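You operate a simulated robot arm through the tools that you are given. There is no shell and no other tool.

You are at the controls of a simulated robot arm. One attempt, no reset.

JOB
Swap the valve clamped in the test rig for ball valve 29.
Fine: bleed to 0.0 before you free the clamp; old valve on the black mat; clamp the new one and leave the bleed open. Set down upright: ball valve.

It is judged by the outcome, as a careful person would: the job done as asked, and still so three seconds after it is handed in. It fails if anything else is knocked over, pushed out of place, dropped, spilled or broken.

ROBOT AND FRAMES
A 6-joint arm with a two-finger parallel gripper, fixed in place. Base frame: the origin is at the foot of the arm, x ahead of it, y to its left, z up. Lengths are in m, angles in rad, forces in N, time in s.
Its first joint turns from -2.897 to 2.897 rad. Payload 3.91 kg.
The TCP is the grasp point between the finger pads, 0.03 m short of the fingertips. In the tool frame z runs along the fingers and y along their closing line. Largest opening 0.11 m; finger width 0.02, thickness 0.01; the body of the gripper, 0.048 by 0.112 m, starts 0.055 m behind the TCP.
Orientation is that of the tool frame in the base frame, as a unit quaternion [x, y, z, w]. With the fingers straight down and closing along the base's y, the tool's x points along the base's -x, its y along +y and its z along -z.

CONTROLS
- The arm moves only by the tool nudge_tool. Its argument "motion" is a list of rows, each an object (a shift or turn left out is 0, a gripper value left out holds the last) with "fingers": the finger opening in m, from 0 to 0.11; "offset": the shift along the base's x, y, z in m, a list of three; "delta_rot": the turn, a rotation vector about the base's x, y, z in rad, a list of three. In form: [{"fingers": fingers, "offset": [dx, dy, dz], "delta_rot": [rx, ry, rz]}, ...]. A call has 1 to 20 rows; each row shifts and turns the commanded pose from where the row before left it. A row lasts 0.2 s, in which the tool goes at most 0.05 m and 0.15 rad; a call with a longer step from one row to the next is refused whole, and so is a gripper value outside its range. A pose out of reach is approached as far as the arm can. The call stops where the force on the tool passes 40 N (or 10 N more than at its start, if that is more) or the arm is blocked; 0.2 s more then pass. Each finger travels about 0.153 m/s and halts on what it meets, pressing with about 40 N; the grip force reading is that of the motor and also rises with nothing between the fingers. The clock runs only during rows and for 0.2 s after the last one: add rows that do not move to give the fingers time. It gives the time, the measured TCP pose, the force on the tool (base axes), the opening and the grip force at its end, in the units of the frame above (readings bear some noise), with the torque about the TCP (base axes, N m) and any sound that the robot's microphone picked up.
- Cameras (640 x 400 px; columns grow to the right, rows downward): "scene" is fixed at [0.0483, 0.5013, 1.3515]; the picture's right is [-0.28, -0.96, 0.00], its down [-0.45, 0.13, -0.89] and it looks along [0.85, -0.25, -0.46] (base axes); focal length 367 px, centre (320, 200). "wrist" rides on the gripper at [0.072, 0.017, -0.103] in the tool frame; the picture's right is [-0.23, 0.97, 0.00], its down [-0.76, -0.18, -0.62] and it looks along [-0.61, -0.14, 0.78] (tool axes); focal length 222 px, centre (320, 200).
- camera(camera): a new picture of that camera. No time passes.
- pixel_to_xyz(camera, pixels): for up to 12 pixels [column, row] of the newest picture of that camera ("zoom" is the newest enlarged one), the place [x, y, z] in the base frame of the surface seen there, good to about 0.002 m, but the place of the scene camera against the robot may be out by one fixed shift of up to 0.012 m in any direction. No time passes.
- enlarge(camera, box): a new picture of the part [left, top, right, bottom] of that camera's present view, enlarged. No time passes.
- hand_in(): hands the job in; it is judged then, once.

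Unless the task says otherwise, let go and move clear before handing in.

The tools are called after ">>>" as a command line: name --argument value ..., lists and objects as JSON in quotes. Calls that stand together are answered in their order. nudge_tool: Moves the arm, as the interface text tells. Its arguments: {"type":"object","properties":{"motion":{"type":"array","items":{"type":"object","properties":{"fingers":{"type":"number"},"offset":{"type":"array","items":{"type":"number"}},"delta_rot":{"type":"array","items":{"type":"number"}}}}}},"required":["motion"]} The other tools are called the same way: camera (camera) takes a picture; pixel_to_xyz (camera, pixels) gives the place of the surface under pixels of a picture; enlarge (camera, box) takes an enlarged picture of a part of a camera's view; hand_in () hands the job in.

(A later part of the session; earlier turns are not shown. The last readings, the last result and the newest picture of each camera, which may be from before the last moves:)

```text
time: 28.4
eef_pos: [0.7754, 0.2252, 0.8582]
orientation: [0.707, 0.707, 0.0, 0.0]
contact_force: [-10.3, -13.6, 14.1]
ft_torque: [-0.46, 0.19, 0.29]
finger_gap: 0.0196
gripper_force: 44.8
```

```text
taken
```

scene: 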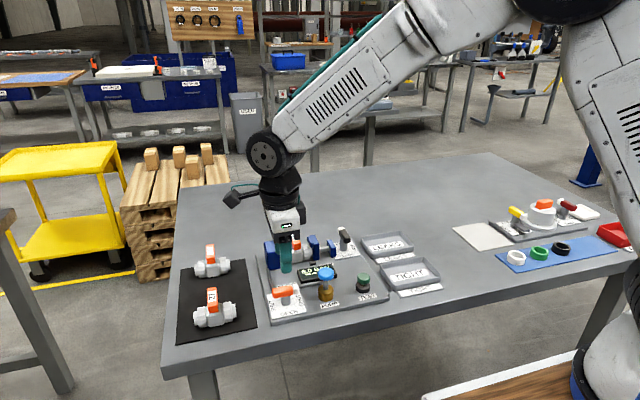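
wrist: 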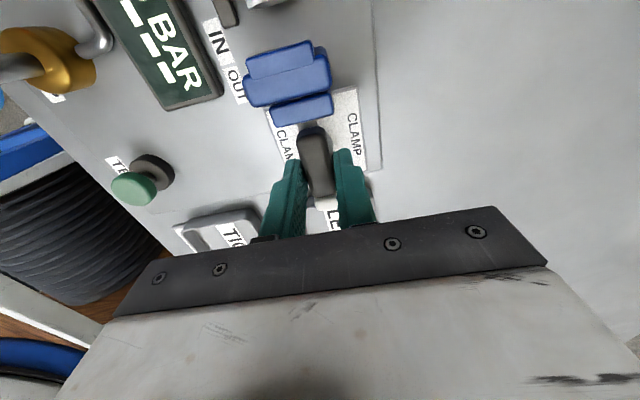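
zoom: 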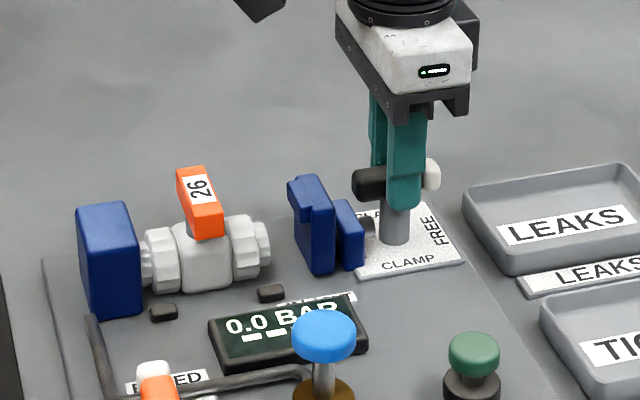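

The clamp lever lies on FREE and the jaw sits at OUT. I'll release, rise and turn back to close along y above valve 26.

>>> nudge_tool --motion '[{"fingers": 0.04}, {"fingers": 0.04}, {"offset": [0, 0, 0.03]}, {"offset": [0, 0, 0.04]}, {"offset": [0, 0, 0.03]}, {"offset": [-0.008, 0.011, 0], "delta_rot": [0, 0, 0.1428]}, {"offset": [-0.008, 0.011, 0], "delta_rot": [0, 0, 0.1428]}, {"offset": [-0.008, 0.011, 0], "delta_rot": [0, 0, 0.1428]}, {"offset": [-0.008, 0.011, 0], "delta_rot": [0, 0, 0.1428]}, {"offset": [-0.008, 0.011, 0], "delta_rot": [0, 0, 0.1428]}, {"offset": [-0.008, 0.011, 0], "delta_rot": [0, 0, 0.1428]}, {"offset": [0, 0.011, 0], "delta_rot": [0, 0, 0.1428]}, {"offset": [0, 0.011, 0], "delta_rot": [0, 0, 0.1428]}, {"offset": [0, 0.011, 0], "delta_rot": [0, 0, 0.1428]}, {"offset": [0, 0.011, 0], "delta_rot": [0, 0, 0.1428]}, {"offset": [0, 0.011, 0], "delta_rot": [0, 0, 0.1428]}, {"offset": [0, 0, 0]}, {"offset": [0, 0, 0]}]'

>>> camera --camera "wrist"

>>> enlarge --camera "wrist" --box '[210, 80, 430, 220]'

>>> enlarge --camera "scene" --box '[250, 190, 400, 290]'

```text
time: 32.2
eef_pos: [0.7291, 0.347, 0.9592]
orientation: [0.0, 1.0, 0.0, 0.0]
contact_force: [0.9, -0.3, 0.0]
ft_torque: [0.02, -0.01, 0.01]
finger_gap: 0.0401
gripper_force: 0.0
```

```text
taken
```

wrist: 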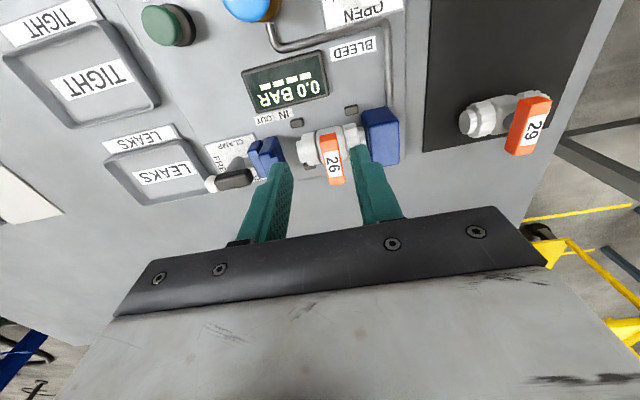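

```text
2.86 times, centred on (320, 150) of wrist
```

zoom: 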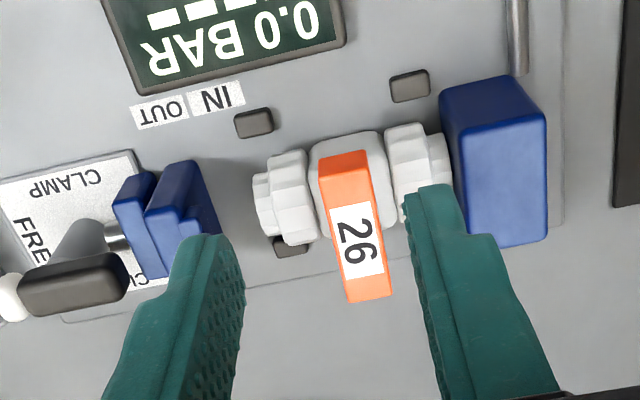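

```text
4.00 times, centred on (325, 240) of scene
```

zoom: 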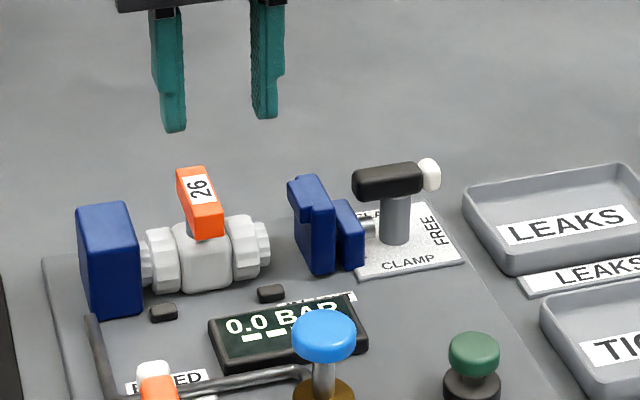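

Valve 26 is free and still seated against the fixed jaw; its handle and body are clear in the zoom. I'll measure its handle, body and the cradle precisely.

>>> pixel_to_xyz --camera "zoom" --pixels '[[320, 160], [368, 155], [345, 297], [388, 292], [345, 195], [318, 185], [350, 138], [285, 200], [415, 150], [262, 195], [440, 155], [300, 225]]'

>>> pixel_to_xyz --camera "zoom" --pixels '[[255, 122], [410, 85], [290, 245], [450, 120], [540, 110], [480, 240], [190, 170], [215, 225], [455, 165], [150, 190], [335, 180], [360, 270]]'

```text
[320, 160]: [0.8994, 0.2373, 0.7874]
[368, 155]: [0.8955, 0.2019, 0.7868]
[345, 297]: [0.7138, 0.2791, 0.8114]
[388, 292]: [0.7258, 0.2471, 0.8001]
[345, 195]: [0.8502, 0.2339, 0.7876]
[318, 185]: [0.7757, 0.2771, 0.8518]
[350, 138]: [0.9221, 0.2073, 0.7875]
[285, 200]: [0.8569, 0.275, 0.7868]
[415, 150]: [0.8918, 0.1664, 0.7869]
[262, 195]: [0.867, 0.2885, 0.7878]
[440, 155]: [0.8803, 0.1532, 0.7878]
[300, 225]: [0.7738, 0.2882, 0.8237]
```

```text
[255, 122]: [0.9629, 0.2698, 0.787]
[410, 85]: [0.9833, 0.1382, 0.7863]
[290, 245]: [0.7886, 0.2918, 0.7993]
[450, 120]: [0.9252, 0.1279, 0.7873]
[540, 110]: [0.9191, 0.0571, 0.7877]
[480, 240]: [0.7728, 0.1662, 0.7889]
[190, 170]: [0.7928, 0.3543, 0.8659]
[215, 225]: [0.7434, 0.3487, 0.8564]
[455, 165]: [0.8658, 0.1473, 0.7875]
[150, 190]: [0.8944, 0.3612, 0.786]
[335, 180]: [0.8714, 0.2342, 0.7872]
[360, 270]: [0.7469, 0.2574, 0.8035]
```

The zoom referred to the scene picture, so I'll enlarge the wrist view again and measure there.

>>> enlarge --camera "wrist" --box '[210, 80, 430, 220]'

>>> pixel_to_xyz --camera "zoom" --pixels '[[322, 162], [366, 157], [348, 297], [386, 290], [345, 195], [318, 185], [350, 138], [285, 200], [415, 150], [262, 195], [440, 155], [300, 225]]'

>>> pixel_to_xyz --camera "zoom" --pixels '[[255, 122], [410, 85], [290, 245], [450, 120], [540, 110], [480, 240], [185, 170], [205, 220], [455, 165], [310, 240], [335, 180], [360, 270]]'

```text
2.86 times, centred on (320, 150) of wrist
```

zoom: 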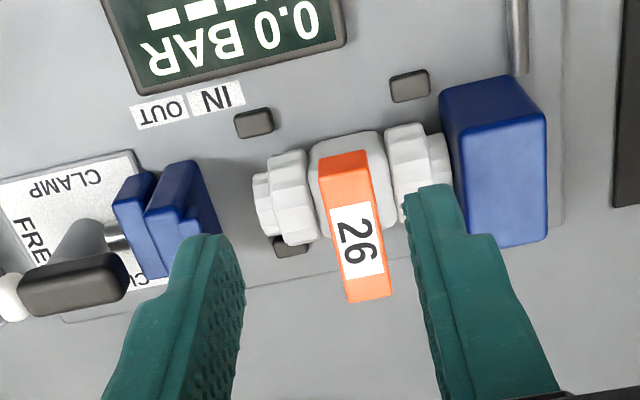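

```text
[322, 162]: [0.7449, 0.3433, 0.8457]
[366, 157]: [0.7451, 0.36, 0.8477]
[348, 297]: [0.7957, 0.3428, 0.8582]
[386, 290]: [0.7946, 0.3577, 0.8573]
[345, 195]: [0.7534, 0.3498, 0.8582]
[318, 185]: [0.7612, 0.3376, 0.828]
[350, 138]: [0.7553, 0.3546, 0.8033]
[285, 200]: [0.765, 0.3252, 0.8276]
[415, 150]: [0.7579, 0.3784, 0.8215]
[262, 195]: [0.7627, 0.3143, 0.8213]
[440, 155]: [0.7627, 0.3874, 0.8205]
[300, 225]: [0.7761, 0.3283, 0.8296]
```

```text
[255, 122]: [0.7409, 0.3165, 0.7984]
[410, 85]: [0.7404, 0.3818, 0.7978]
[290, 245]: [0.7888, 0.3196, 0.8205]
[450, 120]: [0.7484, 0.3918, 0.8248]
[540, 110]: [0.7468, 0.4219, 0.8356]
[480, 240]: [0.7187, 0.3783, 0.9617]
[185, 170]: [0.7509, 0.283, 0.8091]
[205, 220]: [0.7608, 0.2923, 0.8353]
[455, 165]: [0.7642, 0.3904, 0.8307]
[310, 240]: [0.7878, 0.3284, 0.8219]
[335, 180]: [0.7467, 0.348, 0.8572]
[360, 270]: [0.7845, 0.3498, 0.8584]
```

Valve 26's handle is centred at (0.771, 0.3505), 0.016 wide in y and 0.052 long in x, with top z 0.858; the body top is at about 0.832. I'll grip the handle from above across y, with the fingertips just above the body (TCP z about 0.867).

>>> nudge_tool --motion '[{"fingers": 0.04, "offset": [0.021, 0.0018, 0]}, {"offset": [0.021, 0.0018, -0.01]}, {"offset": [0, 0, -0.03]}, {"offset": [0, 0, -0.03]}, {"offset": [0, 0, -0.021]}, {"offset": [0, 0, 0]}, {"offset": [0, 0, 0]}]'

>>> camera --camera "wrist"

>>> enlarge --camera "scene" --box '[250, 190, 400, 290]'

```text
time: 33.8
eef_pos: [0.7701, 0.3502, 0.8683]
orientation: [0.001, 1.0, 0.0, 0.0]
contact_force: [0.0, 0.1, 0.2]
ft_torque: [-0.03, 0.0, -0.01]
finger_gap: 0.0401
gripper_force: 0.1
```

```text
taken
```

wrist: 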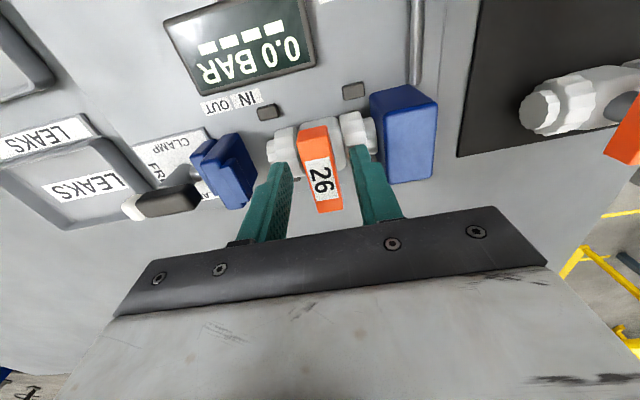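

```text
4.00 times, centred on (325, 240) of scene
```

zoom: 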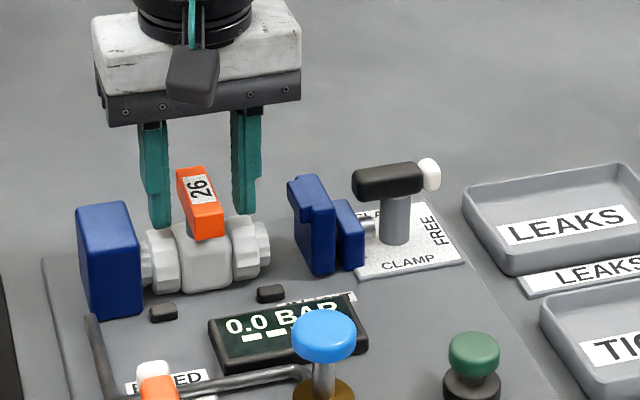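

The fingers straddle the handle symmetrically with no contact. I'll close and lift a few millimetres to test the hold.

>>> nudge_tool --motion '[{"fingers": 0.0}, {"fingers": 0.0}, {"fingers": 0.0}, {"offset": [0, 0, 0.008]}, {"offset": [0, 0, 0.008]}, {"offset": [0, 0, 0]}]'

>>> camera --camera "wrist"

>>> enlarge --camera "scene" --box '[250, 190, 400, 290]'

```text
time: 35.2
eef_pos: [0.7706, 0.3489, 0.8834]
orientation: [0.0, 1.0, 0.0, 0.0]
contact_force: [-0.2, 0.1, 0.5]
ft_torque: [0.0, -0.04, 0.0]
finger_gap: 0.0171
gripper_force: 39.9
```

```text
taken
```

wrist: 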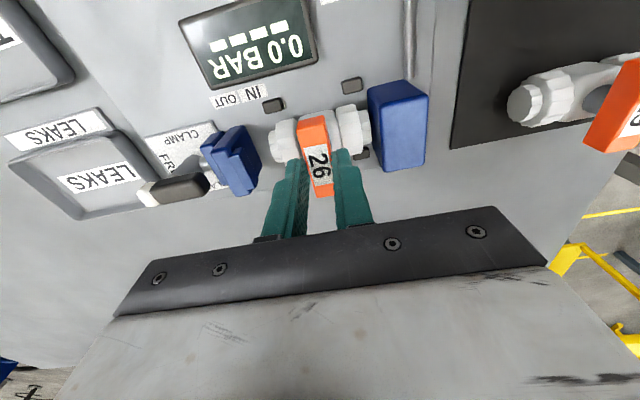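

```text
4.00 times, centred on (325, 240) of scene
```

zoom: 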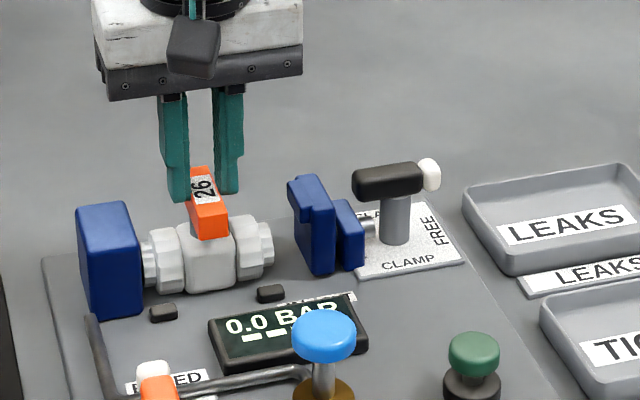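

The force reading shows almost no weight and the fingers appear higher on the handle. I'll check whether the valve actually rose.

>>> enlarge --camera "wrist" --box '[220, 80, 420, 220]'

>>> pixel_to_xyz --camera "wrist" --pixels '[[312, 125], [316, 160], [321, 190], [290, 137], [350, 118], [280, 140], [363, 125], [318, 150]]'

```text
2.86 times, centred on (320, 150) of wrist
```

zoom: 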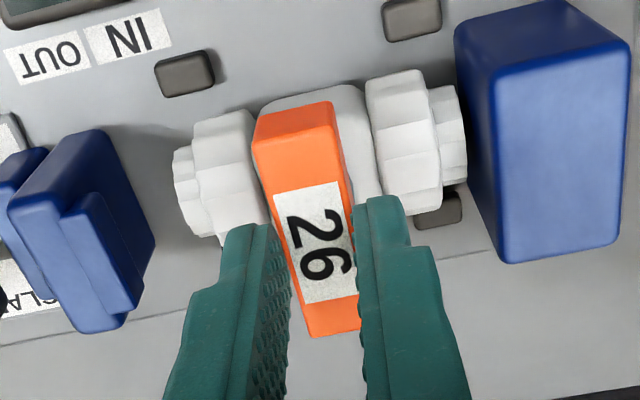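

```text
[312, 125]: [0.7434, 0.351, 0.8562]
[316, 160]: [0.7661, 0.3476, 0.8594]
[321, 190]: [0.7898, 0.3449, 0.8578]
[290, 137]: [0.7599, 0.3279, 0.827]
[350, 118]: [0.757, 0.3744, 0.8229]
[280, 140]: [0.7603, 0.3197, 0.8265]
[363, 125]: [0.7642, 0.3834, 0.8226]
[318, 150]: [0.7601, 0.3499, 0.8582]
```

The handle top is still at z 0.858, so the valve did not lift and the fingers slid up the handle. I'll check its yaw and position before re-gripping.

>>> pixel_to_xyz --camera "zoom" --pixels '[[262, 140], [335, 125], [312, 335], [356, 328], [293, 133], [332, 318], [185, 190], [455, 140], [215, 165], [395, 120], [470, 160], [330, 95]]'

```text
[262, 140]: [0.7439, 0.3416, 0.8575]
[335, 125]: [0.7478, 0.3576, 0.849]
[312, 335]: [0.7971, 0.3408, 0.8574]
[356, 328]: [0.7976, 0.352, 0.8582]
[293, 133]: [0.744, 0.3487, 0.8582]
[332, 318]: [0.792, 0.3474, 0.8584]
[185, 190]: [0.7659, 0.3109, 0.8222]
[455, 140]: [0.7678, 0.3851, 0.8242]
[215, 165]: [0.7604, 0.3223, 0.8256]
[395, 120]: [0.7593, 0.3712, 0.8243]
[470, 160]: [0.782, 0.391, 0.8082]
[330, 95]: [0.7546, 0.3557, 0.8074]
```

The valve moved about 1.5 mm toward -y, is still upright and stays within the cradle. I'll open, go down slightly deeper, re-grip, and lift just 3 mm while reading the force.

>>> nudge_tool --motion '[{"fingers": 0.035}, {"fingers": 0.035}, {"offset": [0.0005, 0, -0.01]}, {"offset": [0, 0, -0.009]}, {"offset": [0, 0, 0]}, {"fingers": 0.0}, {"fingers": 0.0}, {"fingers": 0.0}]'

>>> nudge_tool --motion '[{"offset": [0, 0, 0.003]}]'

```text
time: 37.0
eef_pos: [0.7714, 0.3494, 0.8644]
orientation: [0.0, 1.0, 0.0, 0.0]
contact_force: [0.3, 0.0, -0.2]
ft_torque: [-0.02, 0.01, 0.0]
finger_gap: 0.0172
gripper_force: 39.9
```

```text
time: 37.4
eef_pos: [0.7713, 0.3506, 0.8681]
orientation: [0.001, 1.0, 0.0, 0.001]
contact_force: [-0.3, 1.0, -1.7]
ft_torque: [-0.01, 0.02, 0.01]
finger_gap: 0.0173
gripper_force: 40.2
```

>>> nudge_tool --motion '[{"offset": [0, 0, 0.003]}, {"offset": [0, 0, 0.002]}]'

>>> enlarge --camera "wrist" --box '[220, 80, 420, 220]'

>>> pixel_to_xyz --camera "zoom" --pixels '[[293, 133], [315, 250], [215, 165], [395, 120], [330, 95], [300, 170]]'

>>> enlarge --camera "scene" --box '[250, 190, 400, 290]'

```text
time: 38.0
eef_pos: [0.7714, 0.3485, 0.8723]
orientation: [0.001, 1.0, 0.0, 0.0]
contact_force: [-0.4, 0.7, -2.4]
ft_torque: [0.04, 0.01, -0.03]
finger_gap: 0.0175
gripper_force: 40.4
```

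```text
2.86 times, centred on (320, 150) of wrist
```

zoom: 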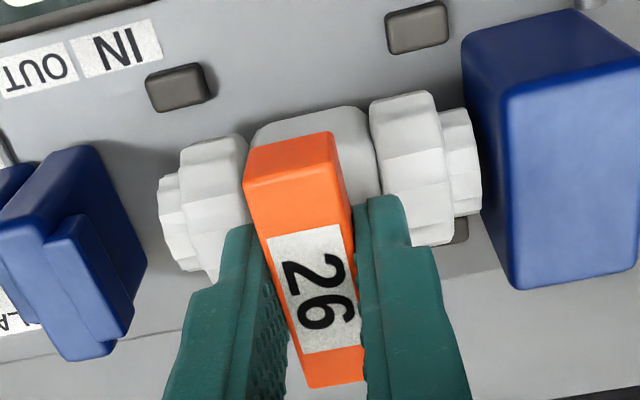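

```text
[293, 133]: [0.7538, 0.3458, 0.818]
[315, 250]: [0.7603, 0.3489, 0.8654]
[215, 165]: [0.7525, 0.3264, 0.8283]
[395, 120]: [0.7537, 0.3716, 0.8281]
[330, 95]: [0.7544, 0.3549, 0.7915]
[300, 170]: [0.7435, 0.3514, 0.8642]
```

```text
4.00 times, centred on (325, 240) of scene
```

zoom: 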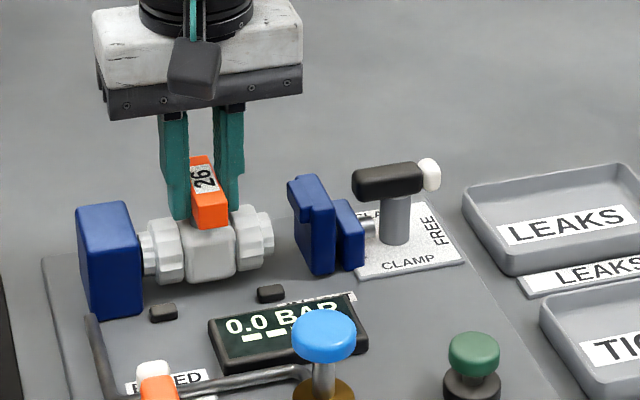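

This time the valve came up: the handle top is now at z 0.865, and the tool carries about 2.4 N. I'll hold still for a second and check for creeping slip before going higher.

>>> nudge_tool --motion '[{"offset": [0, 0, 0]}, {"offset": [0, 0, 0]}, {"offset": [0, 0, 0]}, {"offset": [0, 0, 0]}, {"offset": [0, 0, 0]}]'

>>> enlarge --camera "wrist" --box '[220, 80, 420, 220]'

>>> pixel_to_xyz --camera "zoom" --pixels '[[300, 180], [315, 250], [300, 220], [290, 200], [310, 235], [270, 190], [325, 180], [325, 370], [360, 360]]'

```text
time: 39.2
eef_pos: [0.7716, 0.3494, 0.8732]
orientation: [0.001, 1.0, 0.001, 0.0]
contact_force: [0.3, 0.3, -2.2]
ft_torque: [0.01, 0.0, -0.02]
finger_gap: 0.0175
gripper_force: 39.8
```

```text
2.86 times, centred on (320, 150) of wrist
```

zoom: 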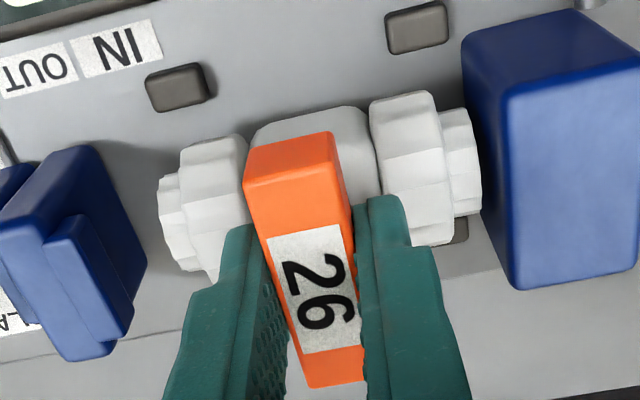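

```text
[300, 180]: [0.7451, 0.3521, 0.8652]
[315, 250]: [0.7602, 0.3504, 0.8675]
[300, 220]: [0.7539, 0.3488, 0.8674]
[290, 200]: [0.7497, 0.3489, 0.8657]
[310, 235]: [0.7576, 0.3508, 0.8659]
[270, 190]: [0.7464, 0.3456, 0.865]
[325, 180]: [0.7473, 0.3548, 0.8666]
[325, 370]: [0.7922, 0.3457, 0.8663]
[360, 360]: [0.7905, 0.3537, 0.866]
```

No creep: handle top is stable at 0.866 while the TCP is at 0.873. I'll lift slowly straight up to clear the jaws, then check the hold.

>>> nudge_tool --motion '[{"offset": [0, 0, 0.004]}, {"offset": [0, 0, 0.008]}, {"offset": [0, 0, 0.01]}, {"offset": [0, 0, 0.012]}, {"offset": [0, 0, 0.012]}, {"offset": [0, 0, 0.012]}, {"offset": [0, 0, 0.012]}, {"offset": [0, 0, 0.008]}, {"offset": [0, 0, 0.004]}, {"offset": [0, 0, 0]}]'

>>> camera --camera "wrist"

>>> enlarge --camera "scene" --box '[170, 190, 400, 340]'

```text
time: 41.4
eef_pos: [0.7714, 0.3509, 0.9546]
orientation: [0.001, 1.0, 0.0, 0.0]
contact_force: [-0.2, -0.5, -1.1]
ft_torque: [0.01, 0.04, -0.03]
finger_gap: 0.0172
gripper_force: 40.0
```

```text
taken
```

wrist: 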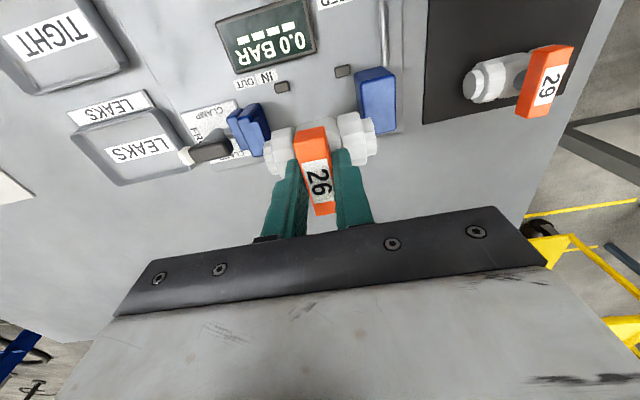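

```text
2.67 times, centred on (285, 265) of scene
```

zoom: 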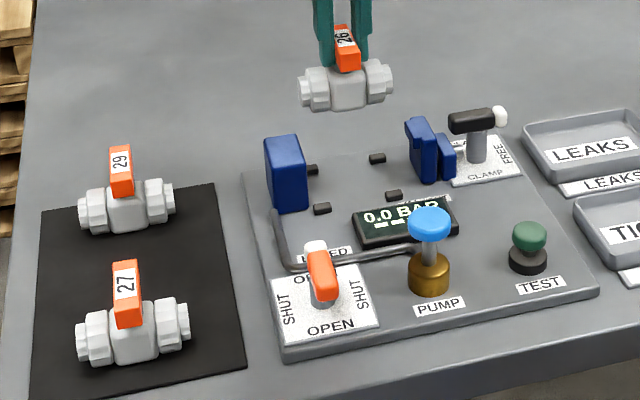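

The valve is up and level. I'll check the handle-to-TCP distance for slip and measure the mat and the two other valves.

>>> pixel_to_xyz --camera "wrist" --pixels '[[312, 150], [316, 165], [318, 195], [311, 140], [545, 60], [555, 50], [530, 115], [485, 80], [425, 122], [528, 145], [345, 130], [280, 140]]'

>>> pixel_to_xyz --camera "zoom" --pixels '[[120, 155], [120, 190], [85, 215], [168, 200], [125, 270], [128, 320], [82, 345], [185, 325], [45, 210], [213, 185], [245, 365], [32, 395]]'

```text
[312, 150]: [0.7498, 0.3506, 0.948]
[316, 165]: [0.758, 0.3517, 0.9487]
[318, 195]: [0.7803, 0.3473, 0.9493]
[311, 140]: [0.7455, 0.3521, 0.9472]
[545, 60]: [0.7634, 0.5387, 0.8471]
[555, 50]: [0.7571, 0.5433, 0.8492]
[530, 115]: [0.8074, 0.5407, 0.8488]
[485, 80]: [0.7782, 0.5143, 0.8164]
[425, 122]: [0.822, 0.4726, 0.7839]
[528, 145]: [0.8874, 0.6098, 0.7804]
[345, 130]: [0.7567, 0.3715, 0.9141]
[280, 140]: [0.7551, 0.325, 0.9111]
```

```text
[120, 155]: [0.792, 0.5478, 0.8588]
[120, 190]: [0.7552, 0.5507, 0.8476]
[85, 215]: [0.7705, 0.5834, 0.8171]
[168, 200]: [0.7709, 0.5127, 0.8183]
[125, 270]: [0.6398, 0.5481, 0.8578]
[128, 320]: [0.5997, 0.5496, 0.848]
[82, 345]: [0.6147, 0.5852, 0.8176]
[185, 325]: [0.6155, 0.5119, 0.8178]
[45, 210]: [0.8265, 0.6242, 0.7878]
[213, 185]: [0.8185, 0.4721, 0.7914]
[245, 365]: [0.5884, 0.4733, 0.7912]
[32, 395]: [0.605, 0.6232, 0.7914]
```

No slip (handle top 0.948 with TCP 0.9546). From the wrist view, valve 29's handle is centred at about (0.782, 0.541), and valve 27 sits about 0.155 m nearer. I'll carry 26 to the free spot between them at about (0.704, 0.541), staying high.

>>> nudge_tool --motion '[{"offset": [-0.003, 0.008, 0]}, {"offset": [-0.005, 0.015, 0]}, {"offset": [-0.008, 0.02, 0]}, {"offset": [-0.008, 0.022, 0]}, {"offset": [-0.008, 0.022, 0]}, {"offset": [-0.008, 0.022, 0]}, {"offset": [-0.008, 0.022, 0]}, {"offset": [-0.008, 0.02, 0]}, {"offset": [-0.006, 0.018, 0]}, {"offset": [-0.004, 0.014, 0]}, {"offset": [-0.0014, 0.007, 0]}, {"offset": [0, 0, 0]}, {"offset": [0, 0, 0]}]'

>>> camera --camera "wrist"

>>> enlarge --camera "scene" --box '[150, 190, 350, 350]'

```text
time: 44.2
eef_pos: [0.7049, 0.5455, 0.954]
orientation: [0.001, 1.0, 0.001, 0.001]
contact_force: [1.2, -0.4, -2.0]
ft_torque: [0.0, 0.0, 0.0]
finger_gap: 0.0173
gripper_force: 40.0
```

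```text
taken
```

wrist: 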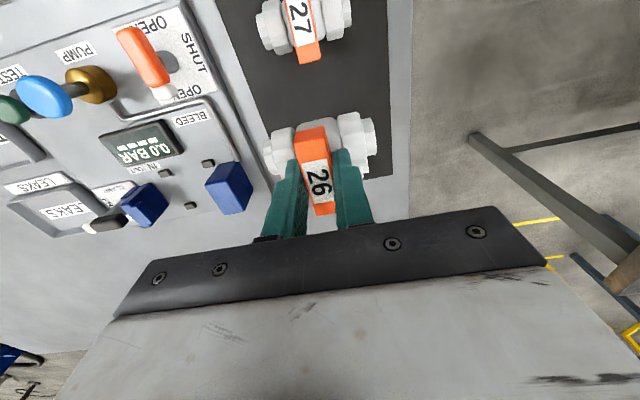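

```text
2.50 times, centred on (250, 270) of scene
```

zoom: 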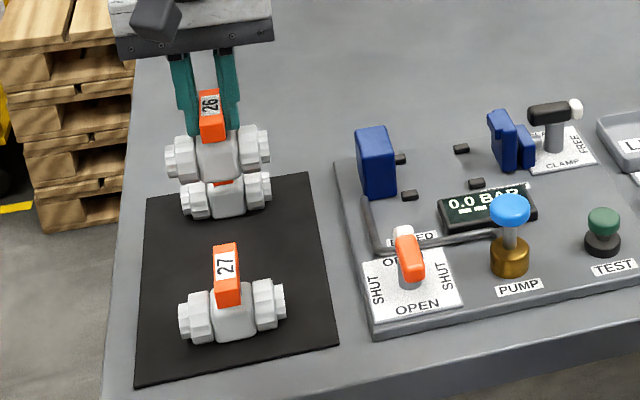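

>>> pixel_to_xyz --camera "wrist" --pixels '[[302, 20], [296, 45], [320, 40], [310, 62], [268, 20], [345, 10], [385, 100], [245, 100], [388, 170], [318, 180], [285, 150], [360, 135]]'

>>> pixel_to_xyz --camera "scene" --pixels '[[240, 297], [239, 314], [222, 325], [263, 318], [233, 229], [234, 244], [240, 274], [206, 352], [285, 330], [273, 262], [209, 272]]'

```text
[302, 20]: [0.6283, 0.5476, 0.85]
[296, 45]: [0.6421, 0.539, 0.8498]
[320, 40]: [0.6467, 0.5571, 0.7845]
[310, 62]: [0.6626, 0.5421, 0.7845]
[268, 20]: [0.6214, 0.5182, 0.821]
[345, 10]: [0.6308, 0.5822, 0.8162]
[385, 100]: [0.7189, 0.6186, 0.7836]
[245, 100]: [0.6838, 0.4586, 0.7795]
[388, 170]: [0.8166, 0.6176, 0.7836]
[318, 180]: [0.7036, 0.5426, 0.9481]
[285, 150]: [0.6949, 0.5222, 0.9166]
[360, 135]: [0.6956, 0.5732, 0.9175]
```

```text
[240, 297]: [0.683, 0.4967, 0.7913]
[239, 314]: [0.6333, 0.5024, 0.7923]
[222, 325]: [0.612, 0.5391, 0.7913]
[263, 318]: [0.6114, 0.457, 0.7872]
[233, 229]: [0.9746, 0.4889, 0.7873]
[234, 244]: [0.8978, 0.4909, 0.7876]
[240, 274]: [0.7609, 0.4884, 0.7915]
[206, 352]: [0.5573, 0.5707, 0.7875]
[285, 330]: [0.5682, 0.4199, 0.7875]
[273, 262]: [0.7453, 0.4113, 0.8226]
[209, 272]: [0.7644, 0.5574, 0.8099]
```

Spot confirmed: TCP (0.705,0.5455), valve 27 handle at x ≤0.653 and valve 29 handle at x ≥0.756, mat z 0.784. I'll descend gently to about 1 cm above the set-down height.

>>> nudge_tool --motion '[{"offset": [0, 0, -0.006]}, {"offset": [0, 0, -0.012]}, {"offset": [0, 0, -0.014]}, {"offset": [0, 0, -0.014]}, {"offset": [0, 0, -0.014]}, {"offset": [0, 0, -0.014]}, {"offset": [0, 0, -0.008]}, {"offset": [0, 0, -0.004]}, {"offset": [0, 0, 0]}]'

>>> camera --camera "wrist"

>>> enlarge --camera "scene" --box '[150, 210, 290, 350]'

```text
time: 46.2
eef_pos: [0.7037, 0.5411, 0.8688]
orientation: [0.001, 1.0, -0.001, -0.001]
contact_force: [0.0, 1.0, -2.5]
ft_torque: [-0.05, 0.01, 0.0]
finger_gap: 0.0173
gripper_force: 40.2
```

```text
taken
```

wrist: 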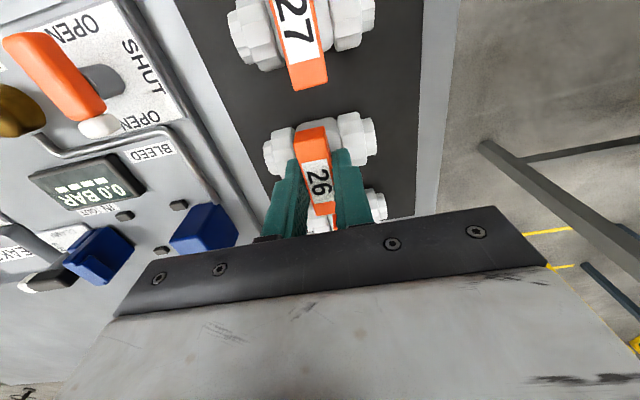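

```text
2.86 times, centred on (220, 280) of scene
```

zoom: 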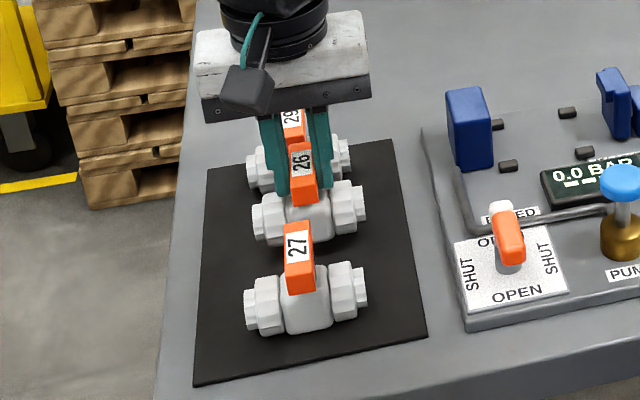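

The valve is about 12 mm above the mat, with clear gaps to 27 and 29. I'll lower in small steps until it touches.

>>> nudge_tool --motion '[{"offset": [0, 0, -0.003]}, {"offset": [0, 0, -0.003]}, {"offset": [0, 0, -0.002]}, {"offset": [0, 0, -0.001]}, {"offset": [0, 0, 0]}]'

```text
time: 47.4
eef_pos: [0.7032, 0.5403, 0.8589]
orientation: [0.001, 1.0, 0.0, 0.001]
contact_force: [-0.2, 0.2, -0.6]
ft_torque: [0.01, -0.01, 0.01]
finger_gap: 0.0174
gripper_force: 40.0
```

>>> nudge_tool --motion '[{"offset": [0, 0, -0.001]}, {"offset": [0, 0, 0]}]'

>>> enlarge --camera "wrist" --box '[220, 80, 420, 240]'

>>> pixel_to_xyz --camera "zoom" --pixels '[[295, 180], [310, 250], [300, 220], [325, 300]]'

```text
time: 48.0
eef_pos: [0.7028, 0.5396, 0.8591]
orientation: [0.001, 1.0, -0.001, 0.001]
contact_force: [-0.2, 0.5, -2.1]
ft_torque: [-0.03, 0.04, 0.02]
finger_gap: 0.0174
gripper_force: 39.8
```

```text
2.50 times, centred on (320, 160) of wrist
```

zoom: 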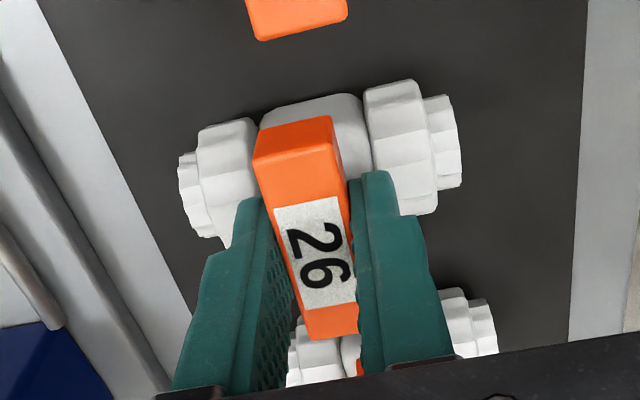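

```text
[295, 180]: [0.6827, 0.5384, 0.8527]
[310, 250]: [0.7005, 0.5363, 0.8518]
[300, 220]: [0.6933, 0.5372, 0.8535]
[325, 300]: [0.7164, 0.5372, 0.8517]
```

The handle top is at 0.852, against a resting 0.8495 for its neighbours, so there are about 2 mm left.

>>> nudge_tool --motion '[{"offset": [0, 0, -0.001]}, {"offset": [0, 0, -0.001]}, {"offset": [0, 0, 0]}]'

```text
time: 48.8
eef_pos: [0.7029, 0.54, 0.8556]
orientation: [0.001, 1.0, 0.0, 0.0]
contact_force: [-3.1, -3.2, 6.8]
ft_torque: [-0.09, 0.19, 0.03]
finger_gap: 0.0176
gripper_force: 40.1
```

Force flipped to +6.8 N, so the valve is standing on the mat. I'll open gently and rise.

>>> nudge_tool --motion '[{"fingers": 0.022}, {"fingers": 0.034}, {"fingers": 0.034}, {"offset": [0, 0, 0.01]}, {"offset": [0, 0, 0.02]}, {"offset": [0, 0, 0.03]}, {"offset": [0, 0, 0.03]}, {"offset": [0, 0, 0]}]'

>>> camera --camera "wrist"

>>> enlarge --camera "scene" --box '[150, 210, 290, 350]'

```text
time: 50.6
eef_pos: [0.7048, 0.5426, 0.9429]
orientation: [0.001, 1.0, 0.0, 0.0]
contact_force: [0.4, -0.8, 0.2]
ft_torque: [-0.01, 0.03, 0.03]
finger_gap: 0.0339
gripper_force: 0.1
```

```text
taken
```

wrist: 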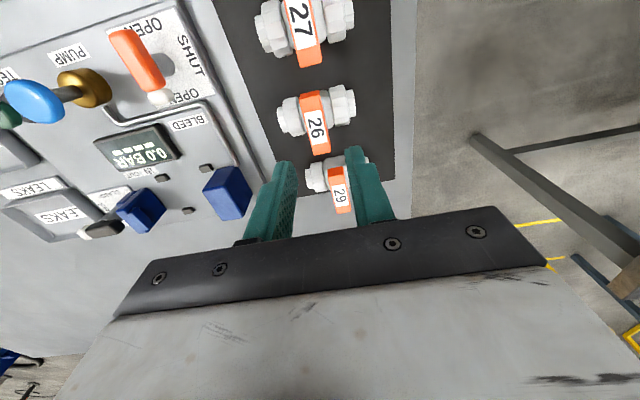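

```text
2.86 times, centred on (220, 280) of scene
```

zoom: 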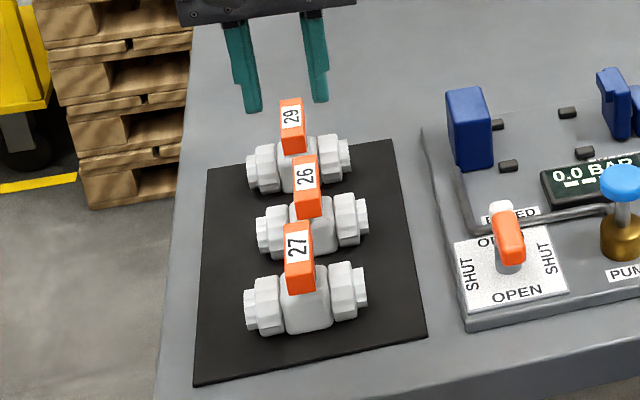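

Valve 26 stands upright on the mat between 27 and 29. I'll move forward to get a good look at 29.

>>> nudge_tool --motion '[{"offset": [0.02, 0, 0]}, {"offset": [0.03, 0, 0]}, {"offset": [0, 0, 0]}, {"offset": [0, 0, 0]}]'

>>> camera --camera "wrist"

>>> enlarge --camera "wrist" --box '[230, 70, 430, 200]'

```text
time: 51.6
eef_pos: [0.7552, 0.5426, 0.947]
orientation: [0.002, 1.0, 0.0, 0.0]
contact_force: [-0.7, -0.4, -0.1]
ft_torque: [0.0, -0.02, -0.03]
finger_gap: 0.034
gripper_force: 0.0
```

```text
taken
```

wrist: 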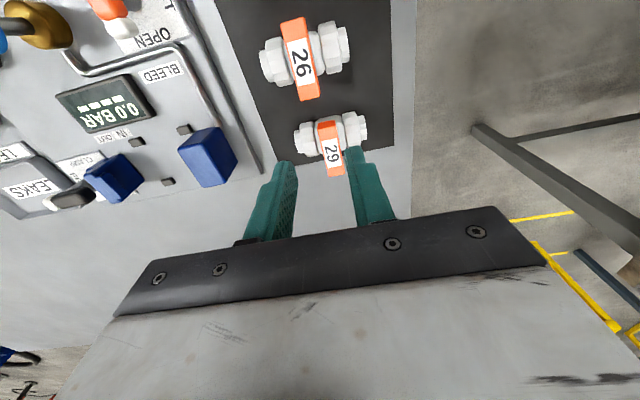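

```text
3.08 times, centred on (330, 135) of wrist
```

zoom: 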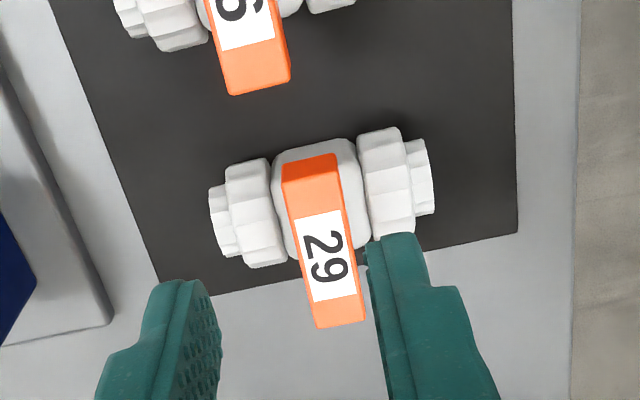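

>>> pixel_to_xyz --camera "zoom" --pixels '[[284, 183], [340, 172], [319, 325], [363, 318], [310, 195], [340, 310], [222, 215], [425, 165], [250, 205], [385, 180], [212, 235], [432, 190]]'

>>> pixel_to_xyz --camera "zoom" --pixels '[[230, 90], [290, 75], [260, 80], [315, 260], [270, 255], [378, 230], [325, 145], [450, 100], [160, 275], [518, 230], [510, 50]]'

```text
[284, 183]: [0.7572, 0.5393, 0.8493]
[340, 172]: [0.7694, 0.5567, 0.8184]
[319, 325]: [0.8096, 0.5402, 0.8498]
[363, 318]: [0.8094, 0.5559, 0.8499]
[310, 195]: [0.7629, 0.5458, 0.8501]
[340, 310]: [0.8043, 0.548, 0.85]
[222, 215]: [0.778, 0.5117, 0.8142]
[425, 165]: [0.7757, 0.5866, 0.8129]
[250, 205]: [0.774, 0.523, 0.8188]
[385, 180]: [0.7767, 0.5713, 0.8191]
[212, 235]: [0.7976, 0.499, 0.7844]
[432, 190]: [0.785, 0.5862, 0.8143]
```

```text
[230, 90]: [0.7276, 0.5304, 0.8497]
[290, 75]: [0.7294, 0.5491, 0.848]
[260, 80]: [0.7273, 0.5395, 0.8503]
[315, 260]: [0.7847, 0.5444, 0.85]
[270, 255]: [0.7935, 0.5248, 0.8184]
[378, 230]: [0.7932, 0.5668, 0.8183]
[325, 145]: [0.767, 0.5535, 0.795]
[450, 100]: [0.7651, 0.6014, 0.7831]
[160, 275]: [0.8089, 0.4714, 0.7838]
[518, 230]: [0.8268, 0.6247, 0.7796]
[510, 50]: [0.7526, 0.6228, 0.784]
```

Valve 29's handle is centred at (0.7833, 0.5478) with its top at z 0.850. I'll go over it and descend to TCP z of about 0.856, the same relative grip that held 26.

>>> nudge_tool --motion '[{"fingers": 0.036, "offset": [0.014, 0.0027, 0]}, {"offset": [0.014, 0.0027, -0.01]}, {"offset": [0, 0, -0.03]}, {"offset": [0, 0, -0.025]}, {"offset": [0, 0, -0.015]}, {"offset": [0, 0, 0]}, {"offset": [0, 0, 0]}]'

>>> camera --camera "wrist"

```text
time: 53.2
eef_pos: [0.7817, 0.5458, 0.8671]
orientation: [0.001, 1.0, 0.001, 0.001]
contact_force: [-0.3, 0.3, 0.1]
ft_torque: [0.02, -0.01, 0.01]
finger_gap: 0.0361
gripper_force: 0.1
```

```text
taken
```

wrist: 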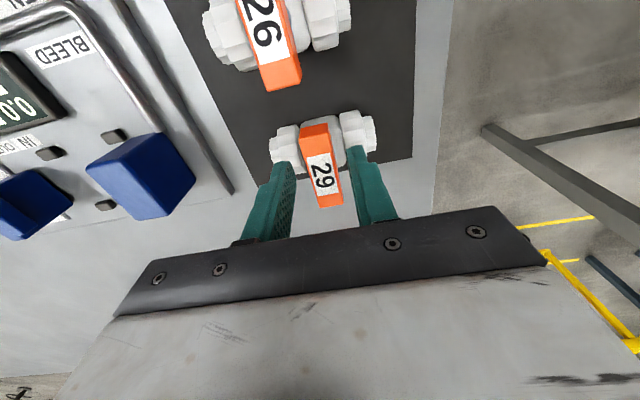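

>>> nudge_tool --motion '[{"offset": [0.0013, 0.0017, -0.005]}, {"offset": [0, 0, -0.006]}, {"offset": [0, 0, 0]}, {"offset": [0, 0, 0]}]'

>>> enlarge --camera "wrist" --box '[220, 80, 420, 240]'

>>> pixel_to_xyz --camera "zoom" --pixels '[[250, 170], [310, 155], [290, 300], [330, 295], [300, 200], [300, 230]]'

```text
time: 54.2
eef_pos: [0.7811, 0.5483, 0.8547]
orientation: [0.001, 1.0, 0.0, 0.0]
contact_force: [0.1, 0.6, 0.3]
ft_torque: [-0.04, -0.02, -0.03]
finger_gap: 0.0359
gripper_force: 0.0
```

```text
2.50 times, centred on (320, 160) of wrist
```

zoom: 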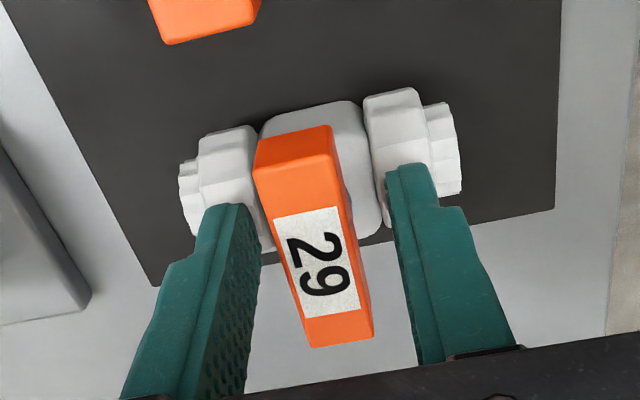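

```text
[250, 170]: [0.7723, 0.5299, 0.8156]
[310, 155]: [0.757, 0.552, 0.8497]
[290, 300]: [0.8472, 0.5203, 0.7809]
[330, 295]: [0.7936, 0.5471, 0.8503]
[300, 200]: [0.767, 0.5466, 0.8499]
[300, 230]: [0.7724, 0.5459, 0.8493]
```

Centred, with no contact force. I'll close and lift a few millimetres slowly, then check.

>>> nudge_tool --motion '[{"fingers": 0.0}, {"fingers": 0.0}, {"fingers": 0.0}, {"fingers": 0.0}, {"offset": [0, 0, 0.003]}, {"offset": [0, 0, 0.003]}, {"offset": [0, 0, 0.003]}, {"offset": [0, 0, 0]}, {"offset": [0, 0, 0]}]'

>>> enlarge --camera "wrist" --box '[220, 80, 420, 240]'

>>> pixel_to_xyz --camera "zoom" --pixels '[[300, 180], [300, 200], [300, 230], [320, 260], [325, 290]]'

```text
time: 56.2
eef_pos: [0.7839, 0.5474, 0.866]
orientation: [0.001, 1.0, 0.0, 0.0]
contact_force: [0.0, -0.8, -1.2]
ft_torque: [-0.02, -0.02, -0.01]
finger_gap: 0.0177
gripper_force: 40.0
```

```text
2.50 times, centred on (320, 160) of wrist
```

zoom: 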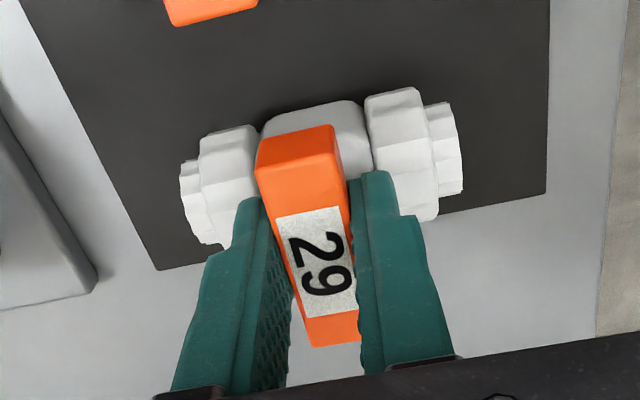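

```text
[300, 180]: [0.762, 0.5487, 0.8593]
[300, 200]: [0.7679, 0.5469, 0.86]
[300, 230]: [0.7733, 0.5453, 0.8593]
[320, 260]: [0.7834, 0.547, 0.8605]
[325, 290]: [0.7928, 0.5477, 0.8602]
```

Valve 29 is lifted with no slip (handle top 0.860). I'll raise it to carrying height and bring it over the rig.

>>> nudge_tool --motion '[{"offset": [0, 0, 0.006]}, {"offset": [0, 0, 0.012]}, {"offset": [0, 0, 0.014]}, {"offset": [0, 0, 0.014]}, {"offset": [0, 0, 0.014]}, {"offset": [0, 0, 0.014]}, {"offset": [0, 0, 0.01]}, {"offset": [0, 0, 0.006]}, {"offset": [0, 0, 0]}]'

>>> nudge_tool --motion '[{"offset": [-0.001, -0.008, 0]}, {"offset": [-0.001, -0.015, 0]}, {"offset": [-0.001, -0.02, 0]}, {"offset": [-0.0015, -0.022, 0]}, {"offset": [-0.0015, -0.022, 0]}, {"offset": [-0.0015, -0.022, 0]}, {"offset": [-0.0015, -0.022, 0]}, {"offset": [-0.001, -0.022, 0]}, {"offset": [-0.001, -0.02, 0]}, {"offset": [-0.001, -0.015, 0]}, {"offset": [-0.0005, -0.01, 0]}, {"offset": [0, 0, 0]}, {"offset": [0, 0, 0]}]'

>>> camera --camera "wrist"

>>> enlarge --camera "scene" --box '[170, 190, 400, 340]'

```text
time: 58.2
eef_pos: [0.7836, 0.5467, 0.9545]
orientation: [0.001, 1.0, 0.0, 0.0]
contact_force: [0.1, 1.2, -2.0]
ft_torque: [-0.01, -0.01, 0.0]
finger_gap: 0.0174
gripper_force: 40.7
```

```text
time: 61.0
eef_pos: [0.7708, 0.3489, 0.954]
orientation: [0.001, 1.0, 0.0, 0.0]
contact_force: [0.1, 0.8, -2.1]
ft_torque: [-0.02, -0.01, 0.0]
finger_gap: 0.0172
gripper_force: 40.2
```

```text
taken
```

wrist: 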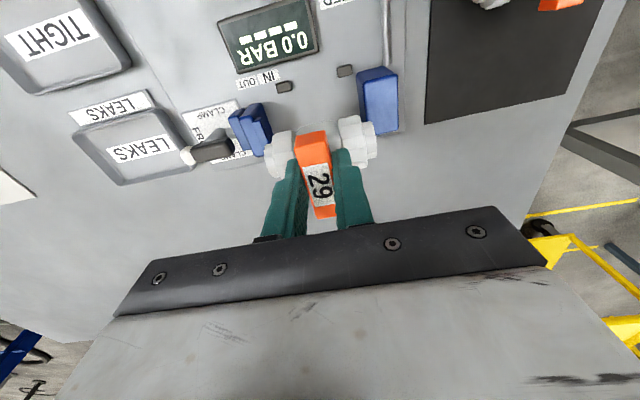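

```text
2.67 times, centred on (285, 265) of scene
```

zoom: 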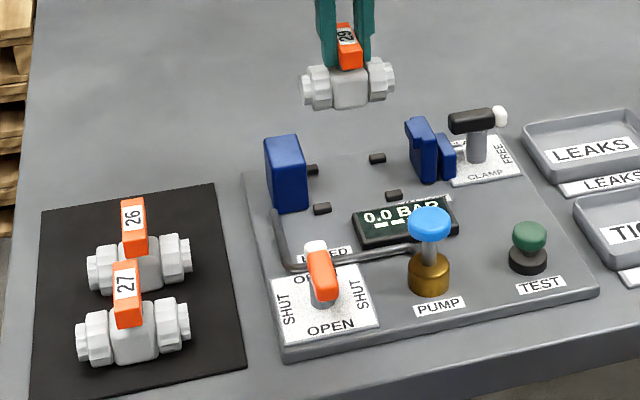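

Valve 29 hangs level over the cradle. I'll measure its ends against the fixed jaw face and the cradle stops.

>>> enlarge --camera "wrist" --box '[220, 50, 420, 220]'

>>> pixel_to_xyz --camera "wrist" --pixels '[[299, 145], [327, 138], [316, 215], [335, 208], [270, 165], [375, 140], [365, 100], [361, 95], [285, 87], [345, 72], [362, 112], [312, 165]]'

```text
2.35 times, centred on (320, 135) of wrist
```

zoom: 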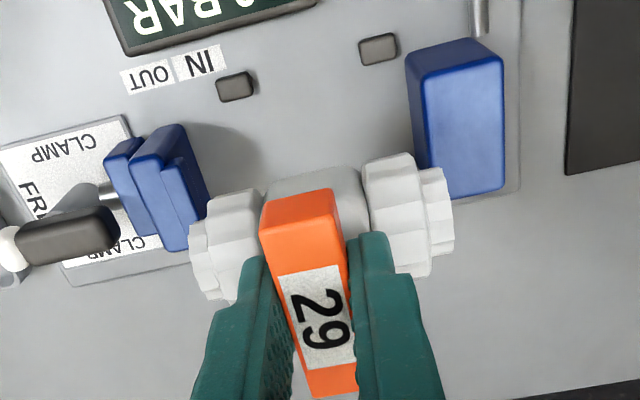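

```text
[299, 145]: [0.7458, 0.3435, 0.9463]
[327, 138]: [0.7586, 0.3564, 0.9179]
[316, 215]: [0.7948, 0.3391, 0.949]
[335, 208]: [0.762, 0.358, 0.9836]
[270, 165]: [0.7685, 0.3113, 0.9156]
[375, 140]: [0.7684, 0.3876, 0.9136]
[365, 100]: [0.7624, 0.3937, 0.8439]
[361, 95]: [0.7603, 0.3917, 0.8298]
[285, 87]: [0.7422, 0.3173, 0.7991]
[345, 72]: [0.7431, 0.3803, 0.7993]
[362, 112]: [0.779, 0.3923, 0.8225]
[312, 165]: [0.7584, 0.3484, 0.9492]
```

>>> pixel_to_xyz --camera "zoom" --pixels '[[262, 232], [334, 218], [314, 394], [354, 388], [300, 225], [335, 388], [195, 260], [448, 205], [197, 285], [452, 230], [418, 130], [430, 190]]'

```text
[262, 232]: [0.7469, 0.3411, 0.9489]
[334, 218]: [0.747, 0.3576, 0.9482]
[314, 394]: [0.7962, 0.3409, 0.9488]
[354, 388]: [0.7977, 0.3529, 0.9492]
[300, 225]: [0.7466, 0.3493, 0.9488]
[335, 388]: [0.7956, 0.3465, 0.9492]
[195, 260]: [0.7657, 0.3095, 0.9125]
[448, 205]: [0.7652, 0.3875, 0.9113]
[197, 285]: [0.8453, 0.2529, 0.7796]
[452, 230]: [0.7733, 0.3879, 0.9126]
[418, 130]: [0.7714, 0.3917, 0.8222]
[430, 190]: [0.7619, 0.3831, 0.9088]
```

Yaw is zero, the handle centre is at (0.7718, 0.349), and the +y end (0.388) clears the fixed jaw face by about 2-3 mm. I'll lower to about 1 cm above the seat.

>>> nudge_tool --motion '[{"offset": [-0.0005, 0, -0.006]}, {"offset": [0, 0, -0.012]}, {"offset": [0, 0, -0.014]}, {"offset": [0, 0, -0.014]}, {"offset": [0, 0, -0.014]}, {"offset": [0, 0, -0.01]}, {"offset": [0, 0, -0.006]}, {"offset": [0, 0, -0.003]}, {"offset": [0, 0, 0]}, {"offset": [0, 0, 0]}]'

>>> camera --camera "wrist"

>>> enlarge --camera "wrist" --box '[220, 50, 420, 220]'

```text
time: 63.2
eef_pos: [0.7698, 0.35, 0.8753]
orientation: [0.001, 1.0, 0.0, 0.0]
contact_force: [-0.3, -0.8, -1.9]
ft_torque: [0.02, -0.02, 0.0]
finger_gap: 0.0173
gripper_force: 40.1
```

```text
taken
```

wrist: 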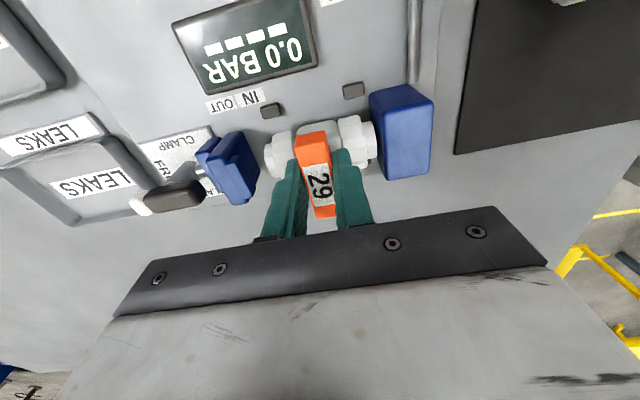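

```text
2.35 times, centred on (320, 135) of wrist
```

zoom: 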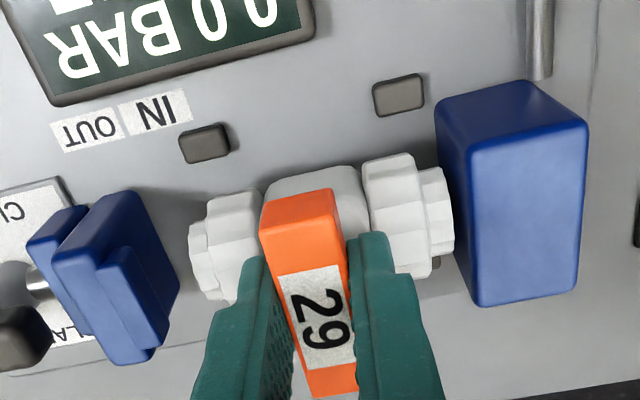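

>>> nudge_tool --motion '[{"offset": [0, 0, -0.003]}, {"offset": [0, 0, -0.003]}, {"offset": [0, 0, -0.002]}, {"offset": [0, 0, -0.001]}, {"offset": [0, 0, 0]}]'

>>> enlarge --camera "wrist" --box '[220, 50, 420, 220]'

>>> pixel_to_xyz --camera "zoom" --pixels '[[300, 225], [335, 385], [300, 250], [262, 232], [334, 218], [195, 260], [448, 205], [440, 150]]'

```text
time: 64.4
eef_pos: [0.7696, 0.3503, 0.8672]
orientation: [0.001, 1.0, -0.001, 0.0]
contact_force: [-0.2, 0.4, -0.5]
ft_torque: [-0.02, 0.01, 0.0]
finger_gap: 0.0174
gripper_force: 40.2
```

```text
2.35 times, centred on (320, 135) of wrist
```

zoom: 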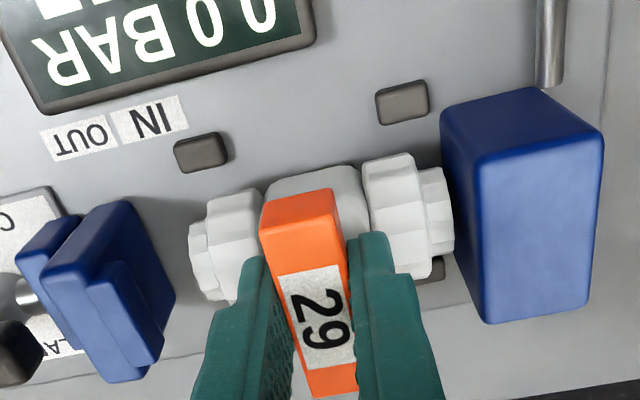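

```text
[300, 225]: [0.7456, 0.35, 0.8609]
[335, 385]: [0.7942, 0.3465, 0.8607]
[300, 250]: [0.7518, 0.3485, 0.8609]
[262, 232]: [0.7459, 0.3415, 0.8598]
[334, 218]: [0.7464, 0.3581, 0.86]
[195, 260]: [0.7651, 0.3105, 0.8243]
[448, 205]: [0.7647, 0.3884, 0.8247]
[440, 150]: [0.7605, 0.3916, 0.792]
```

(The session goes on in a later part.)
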